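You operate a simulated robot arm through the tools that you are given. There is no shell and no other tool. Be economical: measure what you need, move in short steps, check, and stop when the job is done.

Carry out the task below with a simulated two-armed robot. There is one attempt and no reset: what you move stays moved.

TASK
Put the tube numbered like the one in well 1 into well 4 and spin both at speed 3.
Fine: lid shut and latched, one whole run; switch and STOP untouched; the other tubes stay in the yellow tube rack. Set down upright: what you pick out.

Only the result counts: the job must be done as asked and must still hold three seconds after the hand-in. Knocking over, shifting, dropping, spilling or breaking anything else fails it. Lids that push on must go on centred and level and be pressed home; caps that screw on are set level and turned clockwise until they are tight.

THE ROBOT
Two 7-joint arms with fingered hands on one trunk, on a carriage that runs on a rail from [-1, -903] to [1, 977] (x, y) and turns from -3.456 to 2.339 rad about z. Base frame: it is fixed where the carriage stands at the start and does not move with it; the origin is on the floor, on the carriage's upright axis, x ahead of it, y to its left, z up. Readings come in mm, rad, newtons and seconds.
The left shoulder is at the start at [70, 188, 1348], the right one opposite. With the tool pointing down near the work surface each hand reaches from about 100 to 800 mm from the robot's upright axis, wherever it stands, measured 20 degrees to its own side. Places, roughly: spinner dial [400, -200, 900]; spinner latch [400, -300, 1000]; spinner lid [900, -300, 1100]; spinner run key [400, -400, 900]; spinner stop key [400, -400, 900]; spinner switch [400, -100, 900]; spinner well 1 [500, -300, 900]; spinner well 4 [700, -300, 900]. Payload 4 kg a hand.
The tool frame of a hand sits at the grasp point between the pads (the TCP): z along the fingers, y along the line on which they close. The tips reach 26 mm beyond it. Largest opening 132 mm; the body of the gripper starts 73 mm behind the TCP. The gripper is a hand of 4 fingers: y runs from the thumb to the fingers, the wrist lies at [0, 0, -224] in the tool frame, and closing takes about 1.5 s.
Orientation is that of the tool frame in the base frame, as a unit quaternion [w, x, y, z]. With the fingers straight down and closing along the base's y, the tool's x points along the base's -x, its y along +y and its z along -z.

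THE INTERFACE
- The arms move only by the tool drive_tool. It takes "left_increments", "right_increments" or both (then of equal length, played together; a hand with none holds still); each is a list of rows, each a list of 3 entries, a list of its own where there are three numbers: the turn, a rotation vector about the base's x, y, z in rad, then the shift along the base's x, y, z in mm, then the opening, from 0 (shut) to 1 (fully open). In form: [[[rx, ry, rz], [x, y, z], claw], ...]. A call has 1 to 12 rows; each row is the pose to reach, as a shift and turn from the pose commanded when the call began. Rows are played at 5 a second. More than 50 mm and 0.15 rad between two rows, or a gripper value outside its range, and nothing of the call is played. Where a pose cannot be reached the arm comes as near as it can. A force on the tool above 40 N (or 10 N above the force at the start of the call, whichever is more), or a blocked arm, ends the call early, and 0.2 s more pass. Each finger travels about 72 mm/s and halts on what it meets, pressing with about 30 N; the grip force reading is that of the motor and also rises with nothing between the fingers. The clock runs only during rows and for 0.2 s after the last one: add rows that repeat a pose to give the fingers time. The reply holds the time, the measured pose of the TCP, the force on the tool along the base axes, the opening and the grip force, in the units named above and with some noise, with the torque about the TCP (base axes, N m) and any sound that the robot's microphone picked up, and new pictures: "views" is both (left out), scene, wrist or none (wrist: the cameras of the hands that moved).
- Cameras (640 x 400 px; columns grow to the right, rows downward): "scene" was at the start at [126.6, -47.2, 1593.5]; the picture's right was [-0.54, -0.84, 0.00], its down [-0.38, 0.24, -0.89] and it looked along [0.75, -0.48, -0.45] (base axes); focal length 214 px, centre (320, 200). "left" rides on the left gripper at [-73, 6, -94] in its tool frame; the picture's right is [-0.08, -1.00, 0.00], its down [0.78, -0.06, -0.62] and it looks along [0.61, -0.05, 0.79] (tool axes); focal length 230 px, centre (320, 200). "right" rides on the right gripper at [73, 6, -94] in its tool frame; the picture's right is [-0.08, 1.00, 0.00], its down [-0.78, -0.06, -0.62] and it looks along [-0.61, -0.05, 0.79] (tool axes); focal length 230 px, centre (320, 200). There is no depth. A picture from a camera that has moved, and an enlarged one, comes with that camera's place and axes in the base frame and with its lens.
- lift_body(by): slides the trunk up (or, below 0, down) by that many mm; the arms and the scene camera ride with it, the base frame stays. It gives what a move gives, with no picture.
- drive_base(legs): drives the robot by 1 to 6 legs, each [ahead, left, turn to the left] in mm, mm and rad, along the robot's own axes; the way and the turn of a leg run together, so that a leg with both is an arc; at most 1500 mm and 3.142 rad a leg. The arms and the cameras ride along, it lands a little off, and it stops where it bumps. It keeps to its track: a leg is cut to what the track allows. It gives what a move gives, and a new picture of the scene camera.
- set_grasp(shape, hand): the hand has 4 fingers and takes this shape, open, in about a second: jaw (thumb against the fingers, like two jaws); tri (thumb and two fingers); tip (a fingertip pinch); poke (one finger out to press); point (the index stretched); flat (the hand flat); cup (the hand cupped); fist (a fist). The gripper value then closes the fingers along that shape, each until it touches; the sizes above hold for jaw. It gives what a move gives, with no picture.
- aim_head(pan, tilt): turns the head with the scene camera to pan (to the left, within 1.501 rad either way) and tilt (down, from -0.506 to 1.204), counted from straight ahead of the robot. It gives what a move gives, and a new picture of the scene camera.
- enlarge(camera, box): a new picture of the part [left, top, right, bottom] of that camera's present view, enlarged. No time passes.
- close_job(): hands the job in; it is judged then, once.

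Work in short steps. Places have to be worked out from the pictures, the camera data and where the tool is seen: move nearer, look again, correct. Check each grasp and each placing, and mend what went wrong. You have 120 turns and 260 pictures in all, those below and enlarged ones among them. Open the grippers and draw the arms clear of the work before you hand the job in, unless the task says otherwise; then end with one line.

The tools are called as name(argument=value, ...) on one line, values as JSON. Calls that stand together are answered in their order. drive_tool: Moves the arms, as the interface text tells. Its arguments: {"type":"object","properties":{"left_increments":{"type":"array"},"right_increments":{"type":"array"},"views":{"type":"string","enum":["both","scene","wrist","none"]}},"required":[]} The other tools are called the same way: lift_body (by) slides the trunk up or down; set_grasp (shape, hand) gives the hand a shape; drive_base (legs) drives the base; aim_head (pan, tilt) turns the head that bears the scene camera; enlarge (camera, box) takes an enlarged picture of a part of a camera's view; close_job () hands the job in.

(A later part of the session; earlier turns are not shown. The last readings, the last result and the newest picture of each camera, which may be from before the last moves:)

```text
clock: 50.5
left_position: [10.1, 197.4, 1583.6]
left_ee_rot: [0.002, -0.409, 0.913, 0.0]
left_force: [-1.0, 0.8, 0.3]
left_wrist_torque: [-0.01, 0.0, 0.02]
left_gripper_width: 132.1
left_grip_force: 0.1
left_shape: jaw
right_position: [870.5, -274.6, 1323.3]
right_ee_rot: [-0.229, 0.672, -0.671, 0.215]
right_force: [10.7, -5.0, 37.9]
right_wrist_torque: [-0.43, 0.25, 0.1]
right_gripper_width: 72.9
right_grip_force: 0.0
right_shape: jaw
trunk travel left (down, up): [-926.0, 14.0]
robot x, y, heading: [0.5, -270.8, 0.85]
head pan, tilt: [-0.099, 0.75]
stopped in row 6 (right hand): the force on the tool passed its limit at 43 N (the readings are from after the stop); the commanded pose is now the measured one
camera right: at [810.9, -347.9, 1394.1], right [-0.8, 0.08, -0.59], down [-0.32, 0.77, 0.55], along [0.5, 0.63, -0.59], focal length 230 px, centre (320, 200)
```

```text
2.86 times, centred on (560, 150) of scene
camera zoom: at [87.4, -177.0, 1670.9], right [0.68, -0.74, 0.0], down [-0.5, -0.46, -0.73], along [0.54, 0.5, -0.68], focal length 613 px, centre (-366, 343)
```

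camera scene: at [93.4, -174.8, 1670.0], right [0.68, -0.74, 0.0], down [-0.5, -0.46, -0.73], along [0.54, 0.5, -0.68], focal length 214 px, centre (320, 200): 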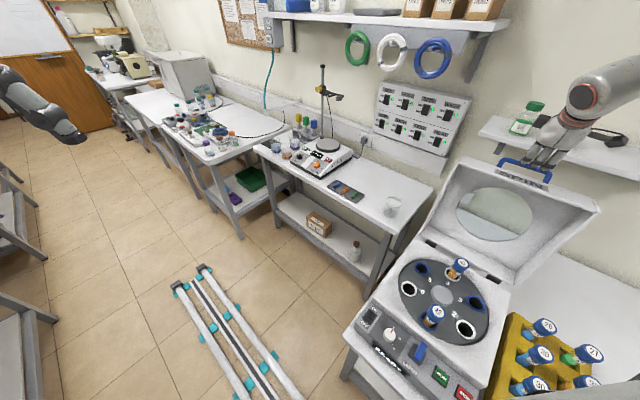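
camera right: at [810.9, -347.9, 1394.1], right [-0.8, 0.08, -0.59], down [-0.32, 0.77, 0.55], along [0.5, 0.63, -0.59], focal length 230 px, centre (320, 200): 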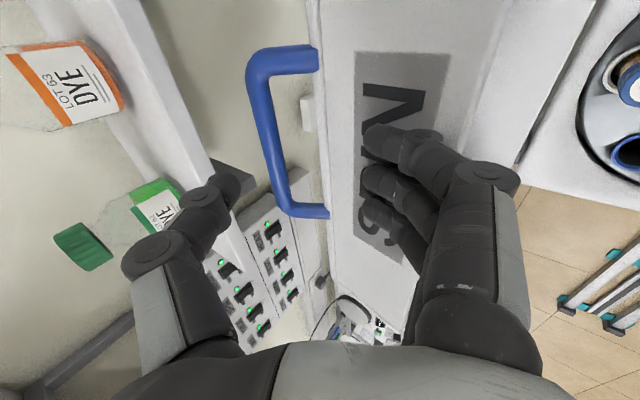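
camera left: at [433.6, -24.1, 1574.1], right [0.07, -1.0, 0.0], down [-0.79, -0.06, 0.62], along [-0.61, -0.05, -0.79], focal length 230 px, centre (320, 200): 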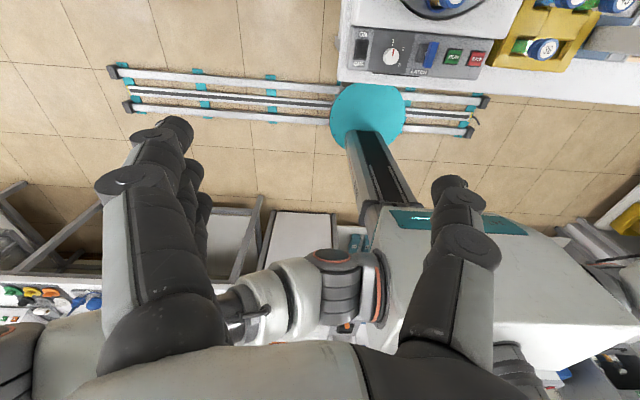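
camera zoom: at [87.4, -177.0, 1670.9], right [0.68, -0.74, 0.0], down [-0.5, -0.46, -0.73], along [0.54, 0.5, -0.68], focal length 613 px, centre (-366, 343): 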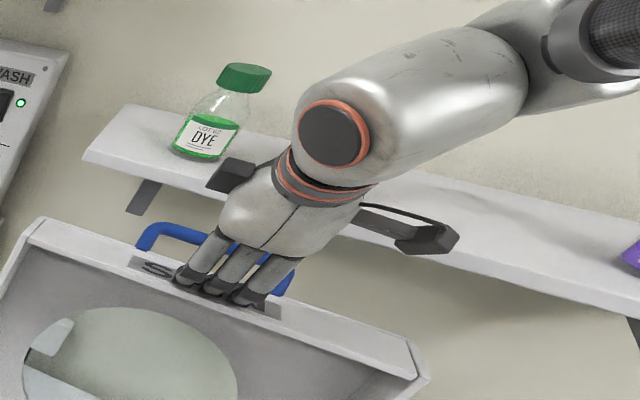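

The fingers opened onto the lid's front lip, at about x 855, z 1281. I lift off, reduce the tilt to about 0.3, and open fully above the lid so that bar and lip both fit between thumb and fingers.

drive_tool(right_increments=[[[0, 0, 0], [0, 0, 25], 0.55], [[0, 0, 0], [0, 0, 50], 0.55], [[0, 0.12, 0], [3, -1, 60], 0.8], [[0, 0.24, 0], [6, -2, 60], 1], [[0, 0.34, 0], [12, -2, 50], 1], [[0, 0.34, 0], [12, -2, 40], 1], [[0, 0.34, 0], [12, -2, 40], 1]], views="wrist")

enlarge(camera="scene", box=[480, 80, 640, 220])

```text
clock: 52.1
left_position: [16.2, 199.0, 1582.2]
left_ee_rot: [0.0, -0.409, 0.912, 0.0]
left_force: [-0.1, -1.0, -0.6]
left_wrist_torque: [-0.01, 0.0, -0.02]
left_gripper_width: 132.0
left_grip_force: 0.1
left_shape: jaw
right_position: [883.1, -276.2, 1355.1]
right_ee_rot: [0.104, -0.699, 0.701, -0.094]
right_force: [1.0, 0.0, 0.1]
right_wrist_torque: [0.04, 0.0, 0.03]
right_gripper_width: 131.9
right_grip_force: 0.1
right_shape: jaw
trunk travel left (down, up): [-926.0, 14.0]
robot x, y, heading: [0.6, -269.2, 0.845]
head pan, tilt: [-0.099, 0.75]
camera right: at [852.9, -349.3, 1441.8], right [-0.96, 0.08, -0.28], down [-0.11, 0.78, 0.62], along [0.27, 0.63, -0.73], focal length 230 px, centre (320, 200)
```

right: 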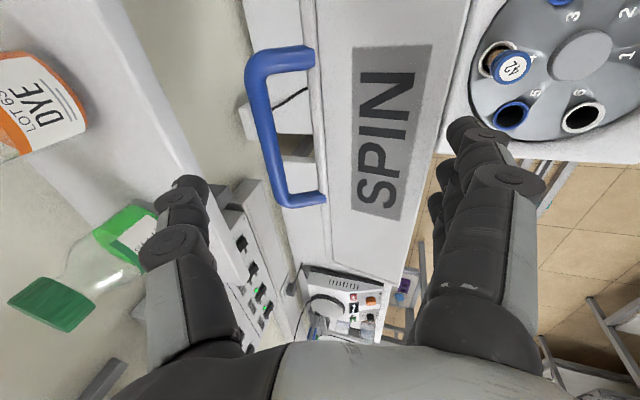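

```text
2.86 times, centred on (560, 150) of scene
camera zoom: at [93.7, -175.3, 1670.0], right [0.68, -0.74, 0.0], down [-0.5, -0.46, -0.73], along [0.54, 0.5, -0.68], focal length 613 px, centre (-366, 343)
```

zoom: 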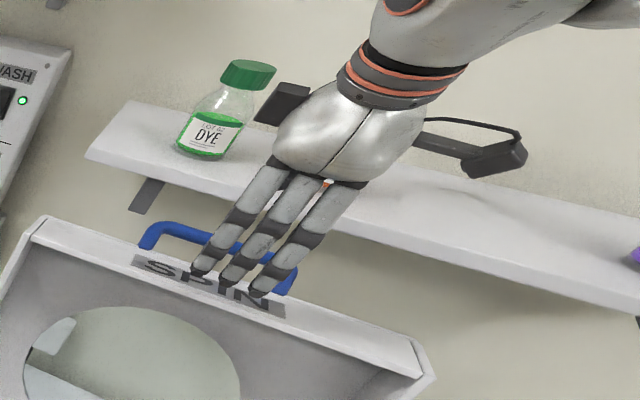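

Bar and lip both lie between thumb and fingers. I descend 45 mm along the tool axis and check.

drive_tool(right_increments=[[[0, 0, 0], [1, 0, -14], 1], [[0, 0, 0], [5, 0, -28], 1], [[0, 0, 0], [9, 0, -43], 1]], views="wrist")

```text
clock: 52.9
left_position: [12.1, 199.1, 1580.8]
left_ee_rot: [0.002, -0.409, 0.913, -0.001]
left_force: [0.0, -0.3, 0.1]
left_wrist_torque: [0.02, 0.0, 0.02]
left_gripper_width: 132.1
left_grip_force: 0.1
left_shape: jaw
right_position: [888.9, -276.8, 1314.1]
right_ee_rot: [0.105, -0.7, 0.7, -0.097]
right_force: [-9.7, -0.8, 6.6]
right_wrist_torque: [-0.04, 0.79, 0.06]
right_gripper_width: 131.8
right_grip_force: 0.2
right_shape: jaw
trunk travel left (down, up): [-926.0, 14.0]
robot x, y, heading: [-0.1, -269.7, 0.846]
head pan, tilt: [-0.099, 0.75]
camera right: at [857.9, -348.8, 1401.6], right [-0.96, 0.08, -0.28], down [-0.11, 0.78, 0.62], along [0.27, 0.62, -0.73], focal length 230 px, centre (320, 200)
```

right: 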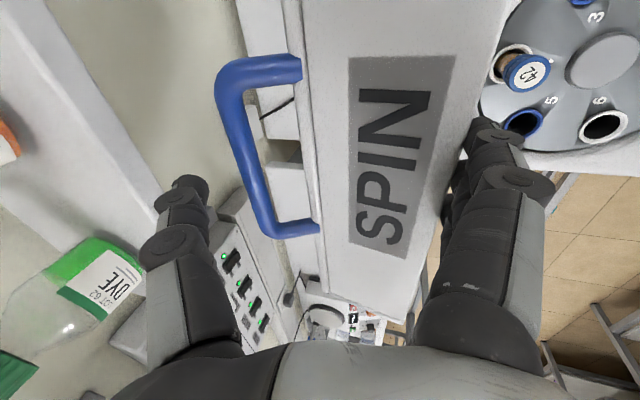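

The fingers just touch the lid lip while the thumb has about 20 mm spare. I shift 10 mm toward the robot and continue down.

drive_tool(right_increments=[[[0, 0, 0], [-11, 0, 3], 1], [[0, 0, 0], [-10, 0, -10], 1], [[0, 0, 0], [-7, 0, -22], 1]], views="wrist")

```text
clock: 53.7
left_position: [14.3, 199.3, 1581.4]
left_ee_rot: [0.001, -0.409, 0.912, 0.0]
left_force: [-0.6, 0.1, -1.3]
left_wrist_torque: [0.02, 0.01, -0.02]
left_gripper_width: 132.4
left_grip_force: 0.0
left_shape: jaw
right_position: [883.1, -276.8, 1289.6]
right_ee_rot: [0.106, -0.699, 0.701, -0.095]
right_force: [-1.9, -0.5, 2.1]
right_wrist_torque: [-0.04, 0.11, 0.0]
right_gripper_width: 132.0
right_grip_force: 0.1
right_shape: jaw
trunk travel left (down, up): [-926.0, 14.0]
robot x, y, heading: [-6.0, -268.7, 0.84]
head pan, tilt: [-0.099, 0.75]
camera right: at [852.8, -349.0, 1377.2], right [-0.96, 0.08, -0.28], down [-0.11, 0.78, 0.62], along [0.27, 0.62, -0.73], focal length 230 px, centre (320, 200)
```

right: 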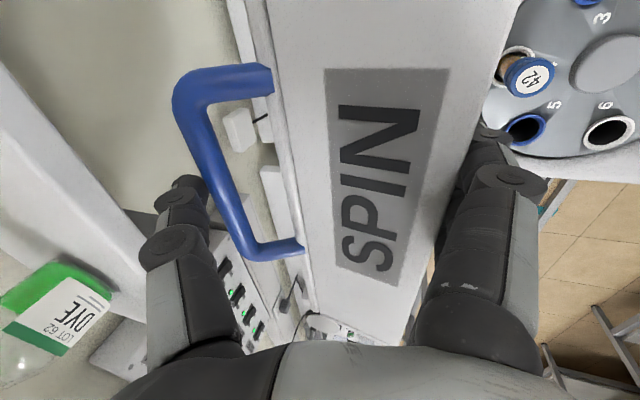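

The thumb is now behind the bar and reaches slightly past it. I go 10 mm deeper, then start pulling toward the robot along the lid arc.

drive_tool(right_increments=[[[0, 0, 0], [3, 0, -6], 1], [[0, 0, 0], [5, 0, -14], 1], [[0, 0, 0], [-8, 0, -11], 1], [[0, 0, 0], [-22, 0, -6], 1]], views="both")

```text
clock: 54.7
left_position: [13.6, 198.9, 1582.1]
left_ee_rot: [0.001, -0.409, 0.913, 0.0]
left_force: [0.0, 0.1, -0.5]
left_wrist_torque: [0.0, -0.02, 0.0]
left_gripper_width: 131.8
left_grip_force: 0.1
left_shape: jaw
right_position: [861.3, -277.4, 1284.4]
right_ee_rot: [0.106, -0.699, 0.701, -0.096]
right_force: [4.4, -0.1, 6.2]
right_wrist_torque: [0.0, -0.39, -0.02]
right_gripper_width: 132.2
right_grip_force: 0.1
right_shape: jaw
trunk travel left (down, up): [-926.0, 14.0]
robot x, y, heading: [-1.3, -267.2, 0.842]
head pan, tilt: [-0.099, 0.75]
camera scene: at [90.7, -175.5, 1670.2], right [0.68, -0.74, 0.0], down [-0.5, -0.46, -0.73], along [0.54, 0.5, -0.68], focal length 214 px, centre (320, 200)
camera right: at [830.4, -349.0, 1371.6], right [-0.96, 0.08, -0.28], down [-0.12, 0.78, 0.62], along [0.27, 0.63, -0.73], focal length 230 px, centre (320, 200)
```

scene: 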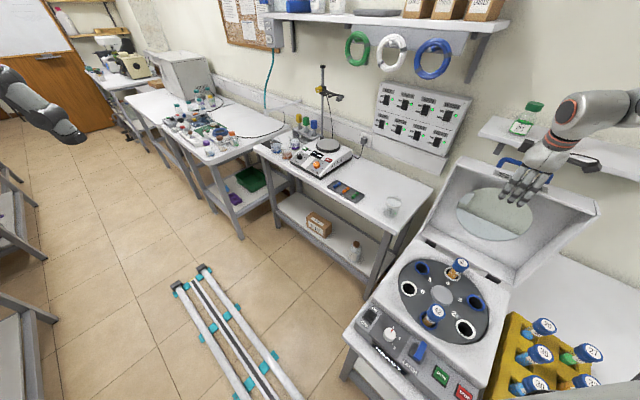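
right: 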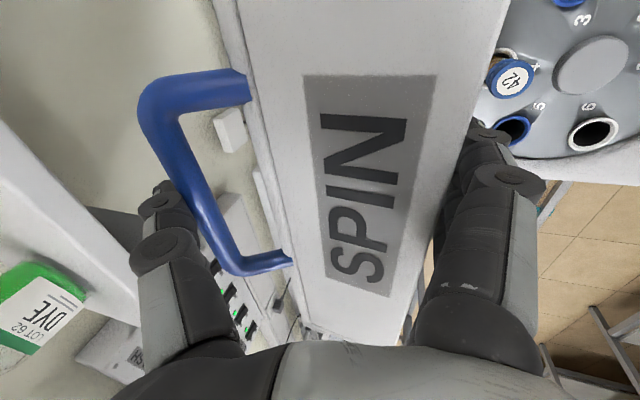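

The thumb is loading the bar. I follow the lid's arc (R≈367 about the hinge) toward θ≈84°.

drive_tool(right_increments=[[[0, 0, 0], [-17, 0, 8], 1], [[0, 0, 0], [-35, 0, 16], 1], [[0, 0, 0], [-53, 0, 22], 1], [[0, 0, 0], [-72, 0, 27], 1], [[0, 0, 0], [-90, 0, 31], 1], [[0, 0, 0], [-109, 0, 34], 1]], views="both")

```text
clock: 56.1
left_position: [14.1, 199.3, 1582.3]
left_ee_rot: [0.001, -0.409, 0.912, -0.001]
left_force: [0.7, 0.3, -0.1]
left_wrist_torque: [0.0, 0.01, -0.02]
left_gripper_width: 131.8
left_grip_force: 0.1
left_shape: jaw
right_position: [751.1, -275.6, 1318.7]
right_ee_rot: [0.105, -0.699, 0.701, -0.096]
right_force: [1.1, -1.3, 7.2]
right_wrist_torque: [0.05, -0.53, -0.11]
right_gripper_width: 132.1
right_grip_force: 0.1
right_shape: jaw
trunk travel left (down, up): [-926.0, 14.0]
robot x, y, heading: [2.7, -268.7, 0.845]
head pan, tilt: [-0.099, 0.75]
camera scene: at [90.5, -175.7, 1670.2], right [0.68, -0.74, 0.0], down [-0.5, -0.46, -0.73], along [0.54, 0.5, -0.68], focal length 214 px, centre (320, 200)
camera right: at [720.1, -348.2, 1405.9], right [-0.96, 0.08, -0.28], down [-0.11, 0.78, 0.62], along [0.27, 0.62, -0.73], focal length 230 px, centre (320, 200)
```

scene: 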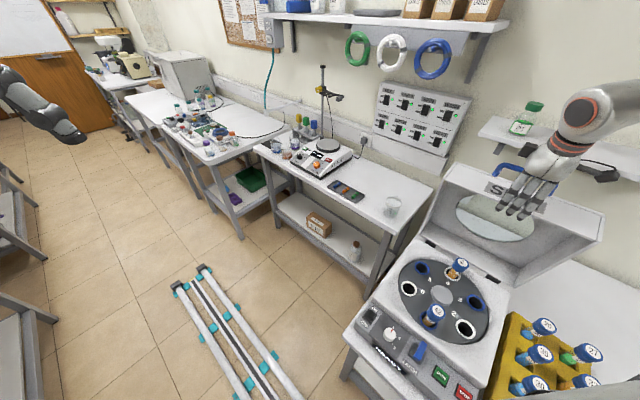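
right: 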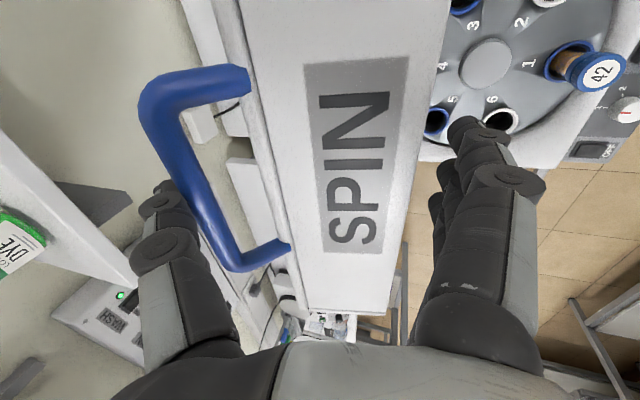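

The lid follows the thumb well. I continue past vertical to about 100°, where the fingers in front will catch it if it falls.

drive_tool(right_increments=[[[0, 0, 0], [-19, 0, 2], 1], [[0, 0, 0], [-38, 0, 4], 1], [[0, 0, 0], [-57, 0, 4], 1], [[0, 0, 0], [-76, 0, 4], 1], [[0, 0, 0], [-95, 0, 2], 1], [[0, 0, 0], [-115, 0, 0], 1], [[0, 0, 0], [-133, 0, -4], 1]], views="both")

```text
clock: 57.7
left_position: [14.0, 197.6, 1581.1]
left_ee_rot: [0.0, -0.41, 0.912, 0.0]
left_force: [-0.5, 0.8, -0.6]
left_wrist_torque: [-0.01, 0.0, 0.02]
left_gripper_width: 131.9
left_grip_force: 0.0
left_shape: jaw
right_position: [622.0, -277.4, 1312.8]
right_ee_rot: [0.104, -0.699, 0.701, -0.094]
right_force: [0.6, 0.6, 0.0]
right_wrist_torque: [0.01, -0.01, 0.02]
right_gripper_width: 131.8
right_grip_force: 0.1
right_shape: jaw
trunk travel left (down, up): [-926.0, 14.0]
robot x, y, heading: [2.1, -267.4, 0.846]
head pan, tilt: [-0.099, 0.75]
camera scene: at [92.8, -175.2, 1670.0], right [0.68, -0.74, 0.0], down [-0.5, -0.46, -0.73], along [0.54, 0.5, -0.68], focal length 214 px, centre (320, 200)
camera right: at [590.7, -349.5, 1399.5], right [-0.96, 0.08, -0.28], down [-0.11, 0.78, 0.62], along [0.27, 0.62, -0.73], focal length 230 px, centre (320, 200)
```

scene: 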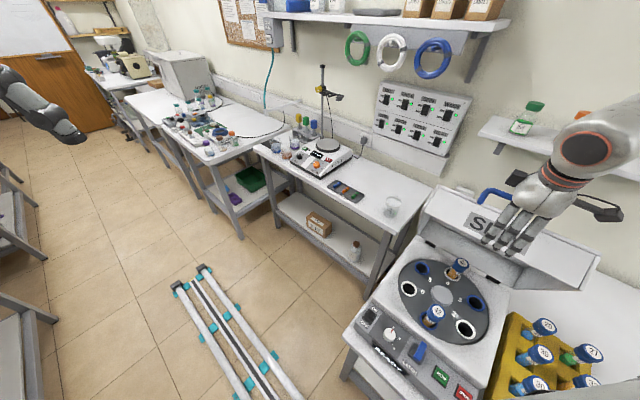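
right: 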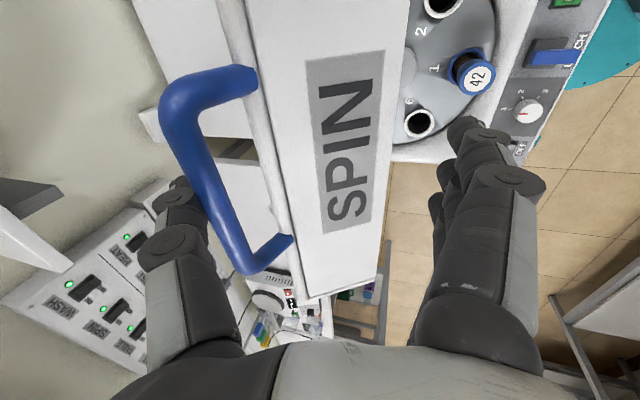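

Force is now zero. I hold a moment to see whether the lid moves by itself.

drive_tool(right_increments=[[[0, 0, 0], [0, 0, 0], 1], [[0, 0, 0], [0, 0, 0], 1]], views="wrist")

enlarge(camera="scene", box=[340, 120, 640, 320])

```text
clock: 58.3
left_position: [15.6, 197.5, 1581.6]
left_ee_rot: [-0.001, -0.409, 0.912, 0.0]
left_force: [-0.3, 0.1, -0.3]
left_wrist_torque: [-0.02, -0.03, 0.01]
left_gripper_width: 131.9
left_grip_force: 0.1
left_shape: jaw
right_position: [621.5, -276.5, 1312.8]
right_ee_rot: [0.103, -0.699, 0.701, -0.095]
right_force: [0.2, 1.0, 1.1]
right_wrist_torque: [-0.02, -0.05, 0.02]
right_gripper_width: 132.2
right_grip_force: 0.1
right_shape: jaw
trunk travel left (down, up): [-926.0, 14.0]
robot x, y, heading: [-1.8, -269.4, 0.843]
head pan, tilt: [-0.099, 0.75]
camera right: at [591.0, -349.3, 1399.6], right [-0.96, 0.08, -0.28], down [-0.11, 0.78, 0.62], along [0.27, 0.62, -0.73], focal length 230 px, centre (320, 200)
```

right: 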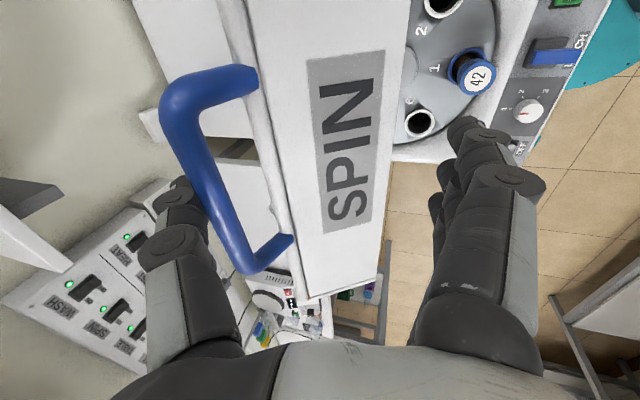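

```text
2.00 times, centred on (490, 220) of scene
camera zoom: at [93.0, -175.0, 1670.0], right [0.68, -0.74, 0.0], down [-0.5, -0.46, -0.73], along [0.54, 0.5, -0.68], focal length 429 px, centre (-20, 160)
```

zoom: 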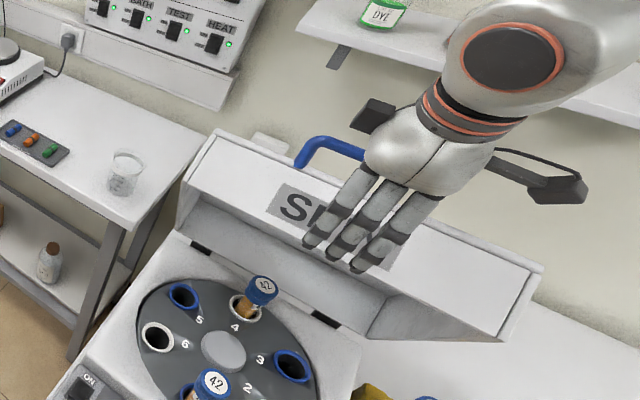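

The lid stays where it is put (hinge friction), so I continue pushing it along the arc with the thumb to about 139°.

drive_tool(right_increments=[[[0, 0, 0], [-31, 0, -6], 1], [[0, 0, 0], [-62, 0, -15], 1], [[0, 0, 0], [-92, 0, -27], 1], [[0, 0, 0], [-121, 0, -41], 1], [[0, 0, 0], [-148, 0, -58], 1], [[0, 0, 0], [-173, 0, -77], 1], [[0, 0, 0], [-198, 0, -98], 1]], views="both")

```text
clock: 59.9
left_position: [17.5, 200.5, 1581.1]
left_ee_rot: [-0.001, -0.408, 0.913, 0.0]
left_force: [-0.4, 0.0, -0.2]
left_wrist_torque: [0.0, 0.0, 0.0]
left_gripper_width: 132.1
left_grip_force: 0.0
left_shape: jaw
right_position: [463.2, -239.6, 1212.9]
right_ee_rot: [0.102, -0.699, 0.701, -0.095]
right_force: [0.0, 0.4, -0.3]
right_wrist_torque: [0.01, 0.03, -0.02]
right_gripper_width: 132.1
right_grip_force: 0.1
right_shape: jaw
right hand out of reach, approached as far as the arm can: row 5, 6, 7
trunk travel left (down, up): [-926.0, 14.0]
robot x, y, heading: [0.3, -275.5, 0.843]
head pan, tilt: [-0.099, 0.75]
camera scene: at [94.8, -172.9, 1669.8], right [0.68, -0.74, 0.0], down [-0.5, -0.46, -0.73], along [0.54, 0.49, -0.68], focal length 214 px, centre (320, 200)
camera right: at [432.6, -311.6, 1299.7], right [-0.96, 0.08, -0.27], down [-0.11, 0.78, 0.62], along [0.26, 0.62, -0.74], focal length 230 px, centre (320, 200)
```

scene: 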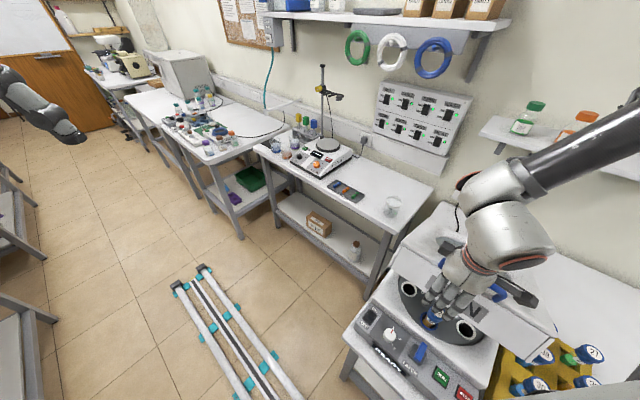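
right: 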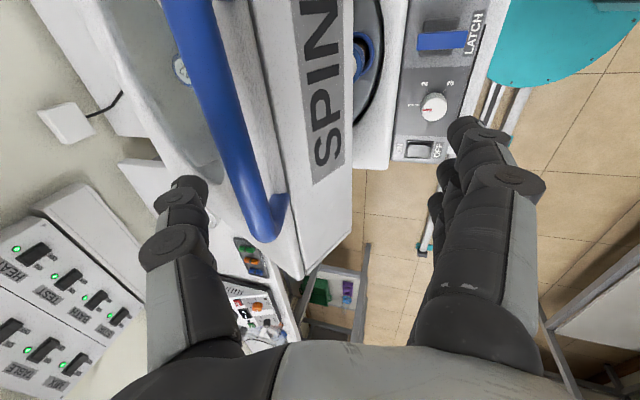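

The arm hit its limit, but the lid is at about 135° and holding. I lift the hand out, unyawing it, to then push the lid down from above.

drive_tool(right_increments=[[[0, 0, 0], [-8, 0, 30], 1], [[0, 0, 0], [-18, 0, 65], 1], [[0, 0, 0], [-25, 0, 105], 1], [[0, 0.1, 0], [-25, 0, 145], 0.8], [[0, 0.2, 0], [-20, 0, 165], 0.5], [[0, 0.3, 0], [-10, 0, 165], 0.2], [[0, 0.3, 0], [0, 0, 165], 0]], views="both")

```text
clock: 61.5
left_position: [11.4, 200.3, 1582.4]
left_ee_rot: [0.0, -0.41, 0.912, -0.001]
left_force: [-0.8, 1.2, 0.1]
left_wrist_torque: [-0.01, -0.03, 0.0]
left_gripper_width: 131.7
left_grip_force: 0.0
left_shape: jaw
right_position: [458.4, -238.8, 1377.0]
right_ee_rot: [-0.001, -0.706, 0.708, 0.01]
right_force: [-0.9, 0.5, 0.0]
right_wrist_torque: [0.01, -0.02, 0.03]
right_gripper_width: 1.0
right_grip_force: 0.1
right_shape: jaw
right hand out of reach, approached as far as the arm can: row 1, 2, 3
trunk travel left (down, up): [-926.0, 14.0]
robot x, y, heading: [2.3, -270.2, 0.844]
head pan, tilt: [-0.099, 0.75]
camera scene: at [89.8, -173.7, 1670.1], right [0.68, -0.74, 0.0], down [-0.5, -0.46, -0.73], along [0.54, 0.49, -0.68], focal length 214 px, centre (320, 200)
camera right: at [455.1, -311.4, 1470.2], right [-1.0, 0.08, 0.02], down [0.07, 0.78, 0.63], along [0.04, 0.62, -0.78], focal length 230 px, centre (320, 200)
```

scene: 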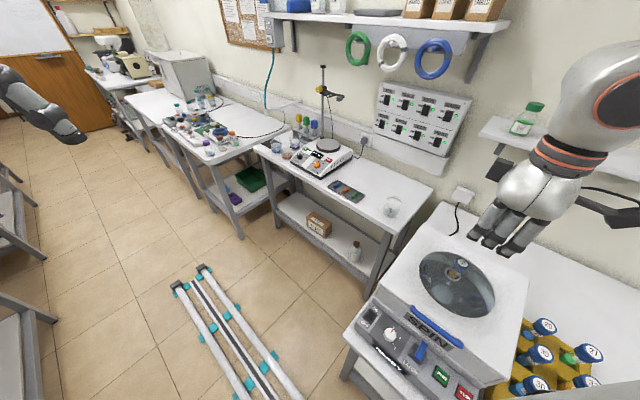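
right: 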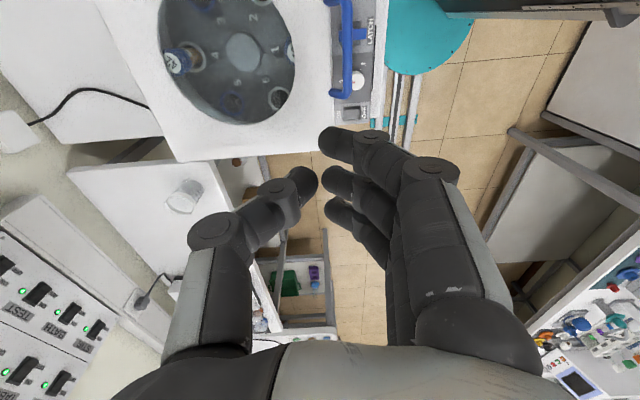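

The lid went down by itself and looks closed. I zoom to check the lid, the latch and the tubes through the window.

enlarge(camera="scene", box=[340, 210, 580, 400])

enlarge(camera="right", box=[120, 0, 440, 180])

```text
2.11 times, centred on (460, 305) of scene
camera zoom: at [89.8, -173.7, 1670.1], right [0.68, -0.74, 0.0], down [-0.5, -0.46, -0.73], along [0.54, 0.49, -0.68], focal length 452 px, centre (25, -21)
```

zoom: 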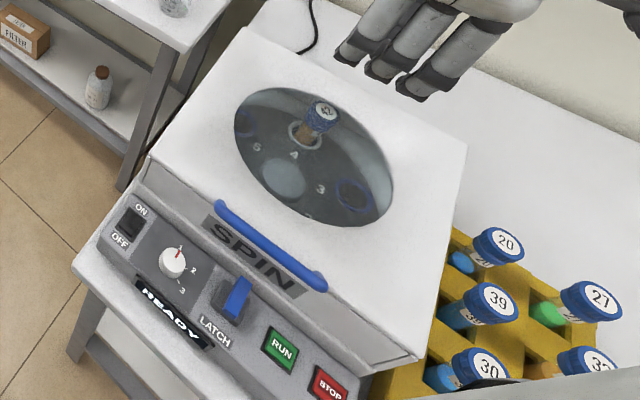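

```text
2.00 times, centred on (280, 90) of right
camera zoom: at [455.1, -311.4, 1470.2], right [-1.0, 0.08, 0.02], down [0.07, 0.78, 0.63], along [0.04, 0.62, -0.78], focal length 460 px, centre (400, 420)
```

zoom: 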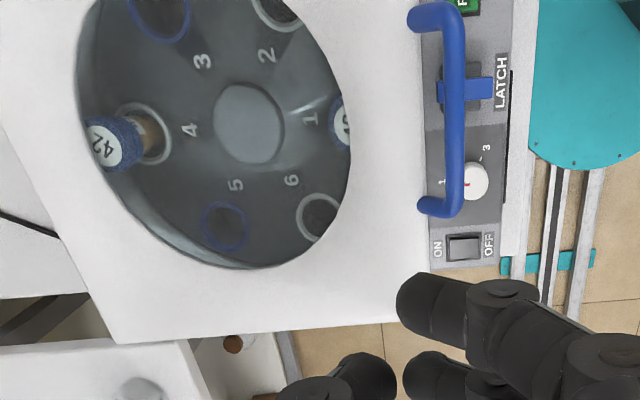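

The lid is down. Now I go to the front panel: I turn the base back to heading 0, shifted left so the panel is front-right of the robot.

drive_base(legs=[[0, 0, -0.84], [0, 170, 0]])

aim_head(pan=-0.45, tilt=0.95)

```text
clock: 65.2
left_position: [359.6, 193.2, 1582.7]
left_ee_rot: [0.0, -0.002, 1.0, 0.001]
left_force: [-0.6, 0.0, -0.5]
left_wrist_torque: [0.05, 0.03, -0.03]
left_gripper_width: 132.0
left_grip_force: 0.1
left_shape: jaw
right_position: [331.4, -431.3, 1375.6]
right_ee_rot: [0.004, -0.356, 0.935, 0.012]
right_force: [0.2, 0.5, -0.6]
right_wrist_torque: [0.01, 0.0, -0.03]
right_gripper_width: 0.1
right_grip_force: 30.0
right_shape: jaw
trunk travel left (down, up): [-926.0, 14.0]
robot x, y, heading: [1.8, -107.0, 0.006]
head pan, tilt: [-0.099, 0.75]
camera scene: at [131.7, -115.5, 1670.0], right [-0.1, -1.0, 0.0], down [-0.68, 0.07, -0.73], along [0.73, -0.07, -0.68], focal length 214 px, centre (320, 200)
```

scene: 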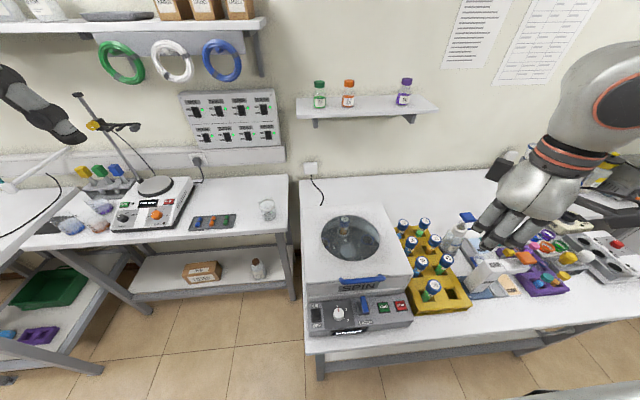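

```text
clock: 66.0
left_position: [359.5, 198.0, 1580.6]
left_ee_rot: [0.0, -0.003, 1.0, 0.0]
left_force: [0.0, 0.0, 0.3]
left_wrist_torque: [-0.02, 0.0, 0.0]
left_gripper_width: 131.7
left_grip_force: 0.1
left_shape: jaw
right_position: [330.9, -426.9, 1377.4]
right_ee_rot: [0.003, -0.355, 0.935, 0.009]
right_force: [0.0, 0.1, 0.3]
right_wrist_torque: [-0.02, 0.02, -0.02]
right_gripper_width: 0.0
right_grip_force: 29.9
right_shape: jaw
trunk travel left (down, up): [-926.0, 14.0]
robot x, y, heading: [0.2, -106.6, 0.007]
head pan, tilt: [-0.45, 0.949]
camera scene: at [114.8, -132.9, 1654.5], right [-0.43, -0.9, 0.0], down [-0.73, 0.35, -0.58], along [0.53, -0.25, -0.81], focal length 214 px, centre (320, 200)
```

scene: 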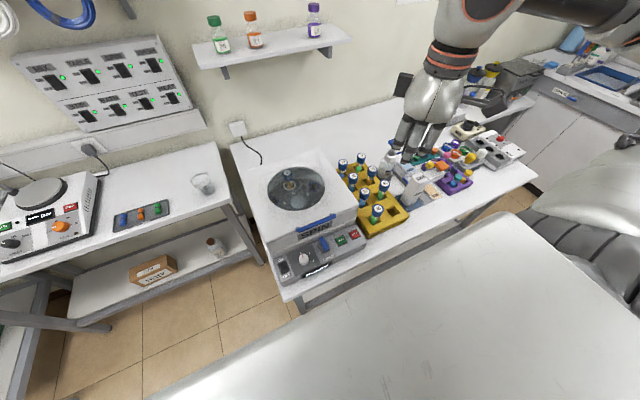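

I zoom on the panel.

enlarge(camera="scene", box=[260, 200, 380, 290])

drive_tool(right_increments=[[[0, 0, -0.13], [-10, 25, 0], 0], [[0, 0, -0.26], [-20, 50, 0], 0], [[0, 0, -0.39], [-30, 75, -20], 0], [[0, 0, -0.52], [-40, 100, -40], 0], [[0, 0, -0.65], [-40, 120, -80], 0], [[0, 0, -0.72], [-40, 130, -120], 0]], views="wrist")

```text
4.44 times, centred on (320, 245) of scene
camera zoom: at [114.8, -132.9, 1654.5], right [-0.43, -0.9, 0.0], down [-0.73, 0.35, -0.58], along [0.53, -0.25, -0.81], focal length 953 px, centre (320, 0)
```

zoom: 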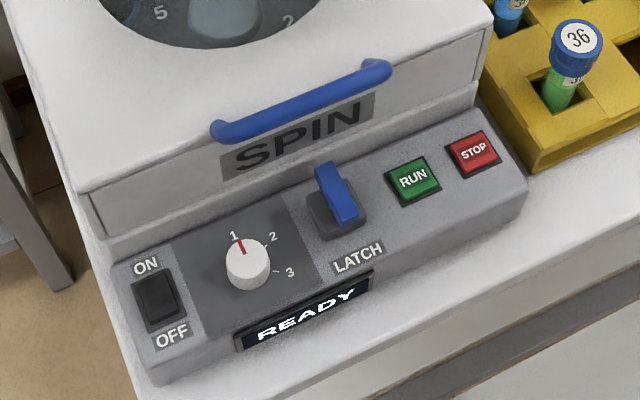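

```text
clock: 67.4
left_position: [365.1, 195.4, 1581.2]
left_ee_rot: [-0.002, -0.001, 1.0, 0.001]
left_force: [-0.2, 0.2, 0.0]
left_wrist_torque: [0.01, 0.02, 0.02]
left_gripper_width: 131.9
left_grip_force: 0.0
left_shape: jaw
right_position: [293.4, -297.3, 1253.4]
right_ee_rot: [0.004, -0.004, 1.0, 0.009]
right_force: [0.9, 0.0, 0.7]
right_wrist_torque: [-0.01, 0.02, 0.02]
right_gripper_width: 0.1
right_grip_force: 30.1
right_shape: jaw
trunk travel left (down, up): [-926.0, 14.0]
robot x, y, heading: [0.9, -106.7, 0.004]
head pan, tilt: [-0.45, 0.949]
camera right: at [221.1, -292.0, 1345.2], right [0.07, 1.0, 0.02], down [0.78, -0.07, 0.62], along [0.62, -0.03, -0.78], focal length 230 px, centre (320, 200)
```

right: 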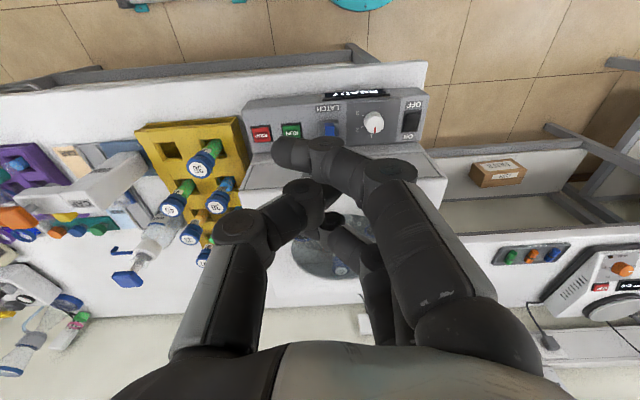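

The latch lever's geometry is unclear. I open the hand for a clear view and move closer over the panel.

drive_tool(right_increments=[[[0, 0, 0], [0, 5, -30], 0.5], [[0, 0, 0], [0, 10, -60], 1], [[0, 0, 0], [0, 10, -90], 1], [[0, 0, 0], [0, 10, -110], 1], [[0, 0, 0], [0, 10, -110], 1], [[0, 0, 0], [0, 10, -110], 1]], views="none")

enlarge(camera="right", box=[200, 60, 480, 240])

```text
clock: 68.8
left_position: [359.8, 197.2, 1582.0]
left_ee_rot: [0.0, -0.002, 1.0, 0.0]
left_force: [-0.5, -0.1, 0.7]
left_wrist_torque: [0.01, -0.03, 0.01]
left_gripper_width: 131.9
left_grip_force: 0.1
left_shape: jaw
right_position: [333.1, -319.6, 1171.3]
right_ee_rot: [0.004, -0.005, 1.0, 0.009]
right_force: [0.0, -0.2, -0.4]
right_wrist_torque: [-0.02, 0.0, 0.0]
right_gripper_width: 131.6
right_grip_force: 0.1
right_shape: jaw
right hand out of reach, approached as far as the arm can: row 1, 2, 3, 4, 5, 6
trunk travel left (down, up): [-926.0, 14.0]
robot x, y, heading: [1.7, -103.8, 0.006]
head pan, tilt: [-0.45, 0.949]
```

```text
2.22 times, centred on (340, 150) of right
camera zoom: at [259.7, -314.6, 1264.7], right [0.07, 1.0, 0.02], down [0.78, -0.07, 0.62], along [0.62, -0.03, -0.78], focal length 511 px, centre (276, 311)
```

zoom: 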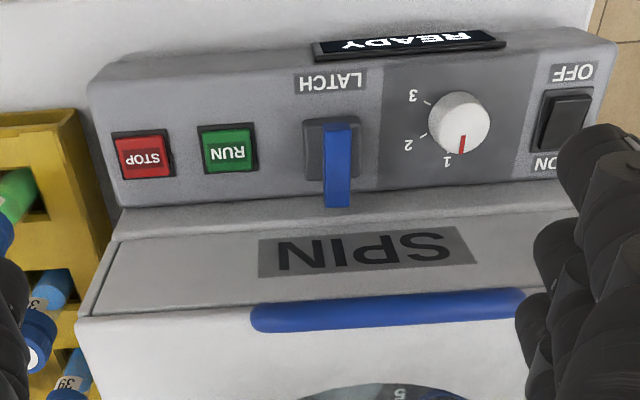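

I zoom more on the lever from both cameras to judge its tilt.

enlarge(camera="scene", box=[300, 228, 348, 258])

enlarge(camera="right", box=[310, 90, 390, 165])

```text
13.33 times, centred on (324, 243) of scene
camera zoom: at [114.5, -133.8, 1654.5], right [-0.43, -0.9, 0.0], down [-0.73, 0.35, -0.58], along [0.53, -0.25, -0.81], focal length 2860 px, centre (267, -373)
```

zoom: 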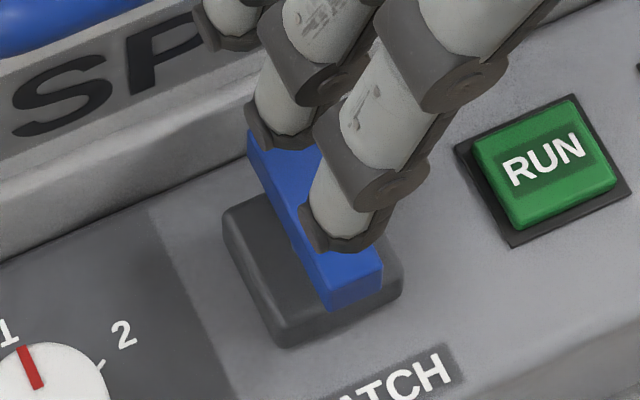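

```text
5.33 times, centred on (350, 128) of right
camera zoom: at [259.7, -314.6, 1264.7], right [0.07, 1.0, 0.02], down [0.78, -0.07, 0.62], along [0.62, -0.03, -0.78], focal length 1227 px, centre (160, 587)
```

zoom: 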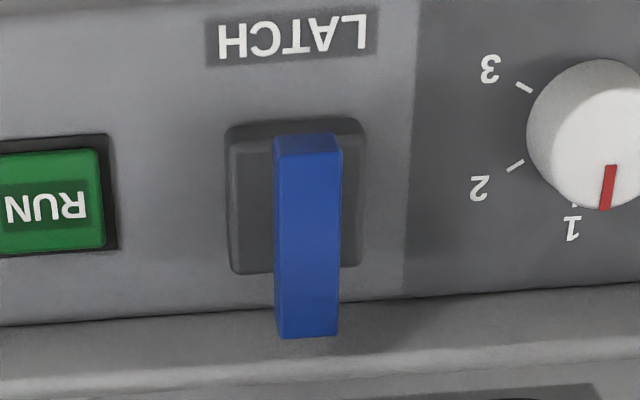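

The lever is a bar lying nearly flat, pointing toward the lid. I want an oblique low view, so I raise and yaw the hand, then lower the trunk.

drive_tool(right_increments=[[[0, 0, 0.13], [-5, -10, 20], 1], [[0, 0, 0.26], [-10, -30, 40], 1], [[0, 0, 0.39], [-10, -50, 60], 1], [[0, 0, 0.52], [-10, -70, 80], 1], [[0, 0, 0.65], [-10, -90, 90], 1], [[0, 0, 0.78], [-10, -100, 90], 1]], views="none")

lift_body(by=-110)

drive_tool(right_increments=[[[0.09, -0.09, 0], [0, 0, 0], 1], [[0.18, -0.18, 0], [0, 0, 0], 1], [[0.27, -0.27, 0], [0, 0, -15], 1], [[0.36, -0.36, 0], [0, 0, -30], 1]], views="wrist")

```text
clock: 70.2
left_position: [358.9, 197.0, 1581.2]
left_ee_rot: [0.0, -0.002, 1.0, 0.001]
left_force: [0.3, -0.7, 0.4]
left_wrist_torque: [0.02, 0.07, -0.01]
left_gripper_width: 131.7
left_grip_force: 0.0
left_shape: jaw
right_position: [320.9, -418.1, 1263.0]
right_ee_rot: [0.003, -0.385, 0.923, 0.01]
right_force: [0.2, -0.5, -1.0]
right_wrist_torque: [0.05, 0.02, -0.04]
right_gripper_width: 131.7
right_grip_force: 0.0
right_shape: jaw
trunk travel left (down, up): [-926.0, 14.0]
robot x, y, heading: [0.2, -106.7, 0.006]
head pan, tilt: [-0.45, 0.949]
```

```text
clock: 71.6
left_position: [360.0, 198.7, 1472.9]
left_ee_rot: [0.001, -0.002, 1.0, 0.0]
left_force: [-0.6, -0.3, 0.6]
left_wrist_torque: [-0.01, -0.01, -0.02]
left_gripper_width: 131.9
left_grip_force: 0.0
left_shape: jaw
right_position: [321.3, -418.1, 1154.0]
right_ee_rot: [0.002, -0.383, 0.924, 0.01]
right_force: [0.4, -0.3, -0.2]
right_wrist_torque: [0.01, -0.01, -0.03]
right_gripper_width: 131.6
right_grip_force: 0.1
right_shape: jaw
trunk travel left (down, up): [-816.0, 124.0]
robot x, y, heading: [1.0, -105.1, 0.005]
head pan, tilt: [-0.45, 0.949]
```

```text
clock: 72.6
left_position: [358.1, 198.4, 1472.1]
left_ee_rot: [0.001, -0.002, 1.0, 0.0]
left_force: [-0.9, -0.1, -0.7]
left_wrist_torque: [-0.01, 0.0, 0.0]
left_gripper_width: 132.0
left_grip_force: 0.0
left_shape: jaw
right_position: [321.1, -417.4, 1123.0]
right_ee_rot: [0.237, -0.372, 0.891, 0.106]
right_force: [0.4, 0.1, 0.2]
right_wrist_torque: [0.01, -0.02, 0.02]
right_gripper_width: 131.9
right_grip_force: 0.1
right_shape: jaw
trunk travel left (down, up): [-816.0, 124.0]
robot x, y, heading: [-0.3, -103.3, 0.001]
head pan, tilt: [-0.45, 0.949]
camera right: at [242.0, -489.9, 1168.2], right [-0.67, 0.74, 0.05], down [0.31, 0.21, 0.93], along [0.68, 0.63, -0.37], focal length 230 px, centre (320, 200)
```

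right: 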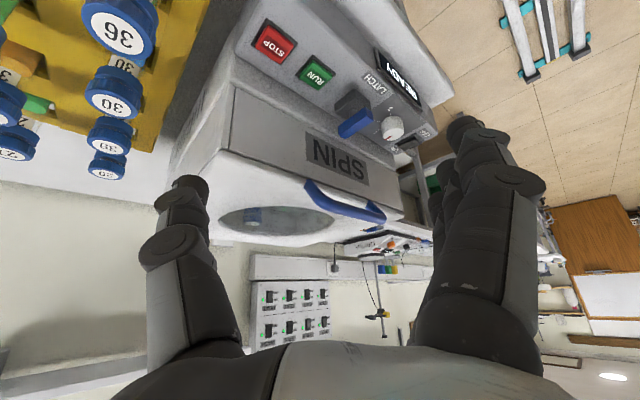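

Now an oblique (upside-down) view. I zoom on the latch.

enlarge(camera="right", box=[310, 60, 450, 165])

```text
3.81 times, centred on (380, 112) of right
camera zoom: at [242.0, -489.9, 1168.2], right [-0.67, 0.74, 0.05], down [0.31, 0.21, 0.93], along [0.68, 0.63, -0.37], focal length 876 px, centre (91, 533)
```

zoom: 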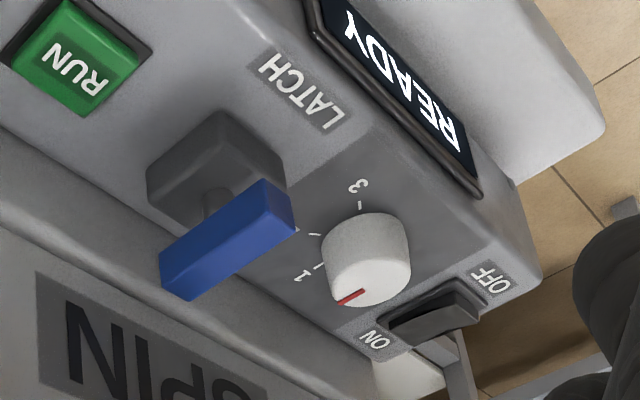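

Now it is clear: the latch is a T-bar on a vertical post, so a quarter-turn knob centred near [388,-280,963], with its bar along x. I plan to push its robot-side end sideways with one finger. I straighten the hand and take the "poke" shape.

drive_tool(right_increments=[[[-0.1, 0.1, 0], [0, 10, 20], 1], [[-0.2, 0.2, 0], [0, 20, 40], 1], [[-0.3, 0.3, 0], [0, 30, 40], 1], [[-0.36, 0.36, 0], [0, 40, 40], 1]], views="none")

drive_tool(right_increments=[[[0, 0, -0.13], [0, 10, 0], 1], [[0, 0, -0.26], [0, 20, 0], 1], [[0, 0, -0.39], [0, 30, 0], 1], [[0, 0, -0.52], [0, 40, 0], 1], [[0, 0, -0.65], [0, 50, 0], 1], [[0, 0, -0.78], [0, 60, 0], 1]], views="none")

set_grasp(hand="right", shape="poke")

enlarge(camera="right", box=[0, 0, 640, 400])

enlarge(camera="scene", box=[230, 130, 470, 280])

```text
clock: 73.6
left_position: [358.8, 200.0, 1470.6]
left_ee_rot: [0.0, -0.002, 1.0, -0.001]
left_force: [0.2, -0.9, -0.7]
left_wrist_torque: [-0.04, -0.03, 0.01]
left_gripper_width: 132.0
left_grip_force: 0.1
left_shape: jaw
right_position: [320.9, -374.7, 1164.6]
right_ee_rot: [0.002, -0.383, 0.924, 0.009]
right_force: [-1.0, 0.3, 0.3]
right_wrist_torque: [0.01, 0.03, 0.02]
right_gripper_width: 131.9
right_grip_force: 0.1
right_shape: jaw
trunk travel left (down, up): [-816.0, 124.0]
robot x, y, heading: [1.7, -104.6, 0.004]
head pan, tilt: [-0.45, 0.949]
```

```text
clock: 75.0
left_position: [359.1, 197.7, 1472.2]
left_ee_rot: [0.001, -0.002, 1.0, 0.001]
left_force: [-1.1, 0.1, 0.1]
left_wrist_torque: [0.01, -0.02, -0.03]
left_gripper_width: 131.9
left_grip_force: 0.0
left_shape: jaw
right_position: [323.7, -319.8, 1162.4]
right_ee_rot: [0.007, -0.011, 1.0, 0.007]
right_force: [-0.3, 0.6, 0.0]
right_wrist_torque: [-0.01, -0.02, 0.02]
right_gripper_width: 132.0
right_grip_force: 0.1
right_shape: jaw
right hand out of reach, approached as far as the arm can: row 6
trunk travel left (down, up): [-816.0, 124.0]
robot x, y, heading: [-0.6, -103.9, 0.001]
head pan, tilt: [-0.45, 0.949]
```

```text
clock: 75.9
left_position: [359.6, 197.9, 1471.7]
left_ee_rot: [0.0, -0.001, 1.0, 0.0]
left_force: [-0.3, -0.4, 0.2]
left_wrist_torque: [0.02, 0.0, 0.01]
left_gripper_width: 131.8
left_grip_force: 0.0
left_shape: jaw
right_position: [325.2, -318.2, 1161.9]
right_ee_rot: [0.007, -0.011, 1.0, 0.008]
right_force: [0.0, -0.9, 0.0]
right_wrist_torque: [0.0, -0.02, 0.0]
right_gripper_width: 0.0
right_grip_force: 0.0
right_shape: poke
trunk travel left (down, up): [-816.0, 124.0]
robot x, y, heading: [-1.0, -104.9, 0.005]
head pan, tilt: [-0.45, 0.949]
```

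```text
1.00 times, centred on (320, 200) of right (not enlarged: the box is as wide or as high as the picture)
camera zoom: at [251.5, -315.2, 1254.8], right [0.05, 1.0, 0.02], down [0.78, -0.05, 0.63], along [0.63, -0.02, -0.78], focal length 230 px, centre (320, 200)
```

zoom: 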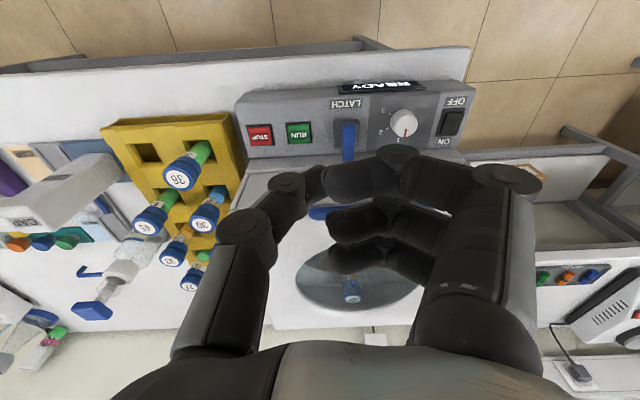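

```text
2.67 times, centred on (350, 205) of scene
camera zoom: at [115.0, -133.6, 1544.5], right [-0.43, -0.9, 0.0], down [-0.73, 0.35, -0.58], along [0.53, -0.25, -0.81], focal length 572 px, centre (240, 187)
```

zoom: 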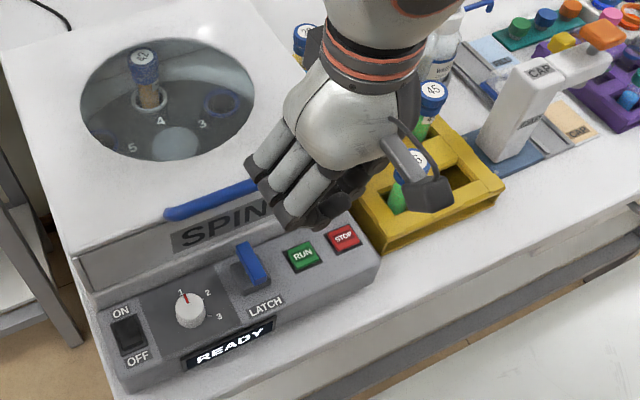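

In "poke" the finger is bent inward. I look at the "point" shape too.

set_grasp(hand="right", shape="point")

enlarge(camera="right", box=[0, 0, 640, 400])

enlarge(camera="scene", box=[230, 130, 470, 280])

```text
clock: 76.8
left_position: [358.6, 196.9, 1472.2]
left_ee_rot: [0.0, -0.002, 1.0, 0.001]
left_force: [0.3, -0.2, -0.2]
left_wrist_torque: [0.0, -0.03, 0.01]
left_gripper_width: 132.1
left_grip_force: 0.0
left_shape: jaw
right_position: [324.4, -318.4, 1162.9]
right_ee_rot: [0.007, -0.011, 1.0, 0.008]
right_force: [-0.8, 0.1, -0.2]
right_wrist_torque: [0.0, 0.0, 0.02]
right_gripper_width: 125.9
right_grip_force: 0.0
right_shape: point
trunk travel left (down, up): [-816.0, 124.0]
robot x, y, heading: [-1.7, -102.6, -0.001]
head pan, tilt: [-0.45, 0.949]
```

```text
1.00 times, centred on (320, 200) of right (not enlarged: the box is as wide or as high as the picture)
camera zoom: at [251.2, -315.1, 1254.9], right [0.05, 1.0, 0.02], down [0.78, -0.05, 0.63], along [0.63, -0.02, -0.78], focal length 230 px, centre (320, 200)
```

zoom: 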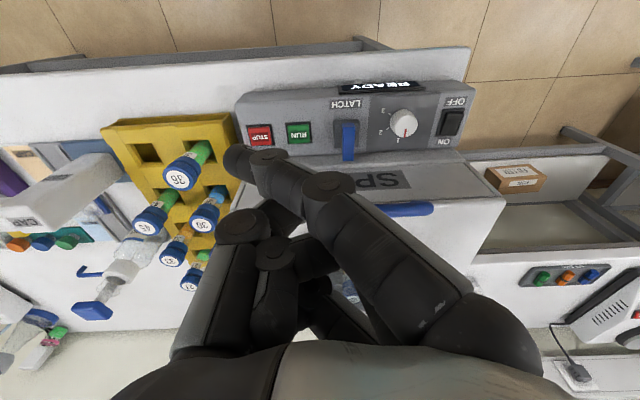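

```text
2.67 times, centred on (350, 205) of scene
camera zoom: at [114.7, -133.5, 1544.5], right [-0.43, -0.9, 0.0], down [-0.73, 0.35, -0.58], along [0.53, -0.25, -0.81], focal length 572 px, centre (240, 187)
```

zoom: 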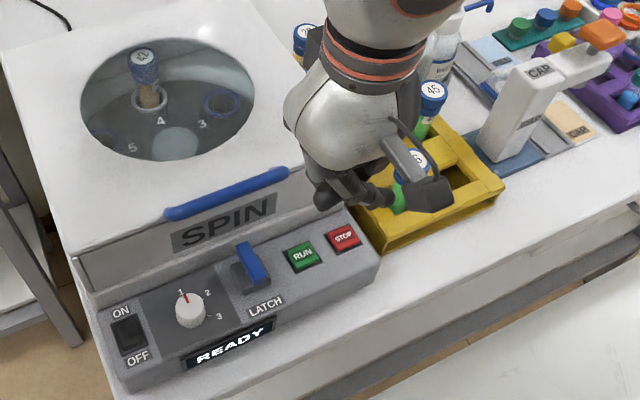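

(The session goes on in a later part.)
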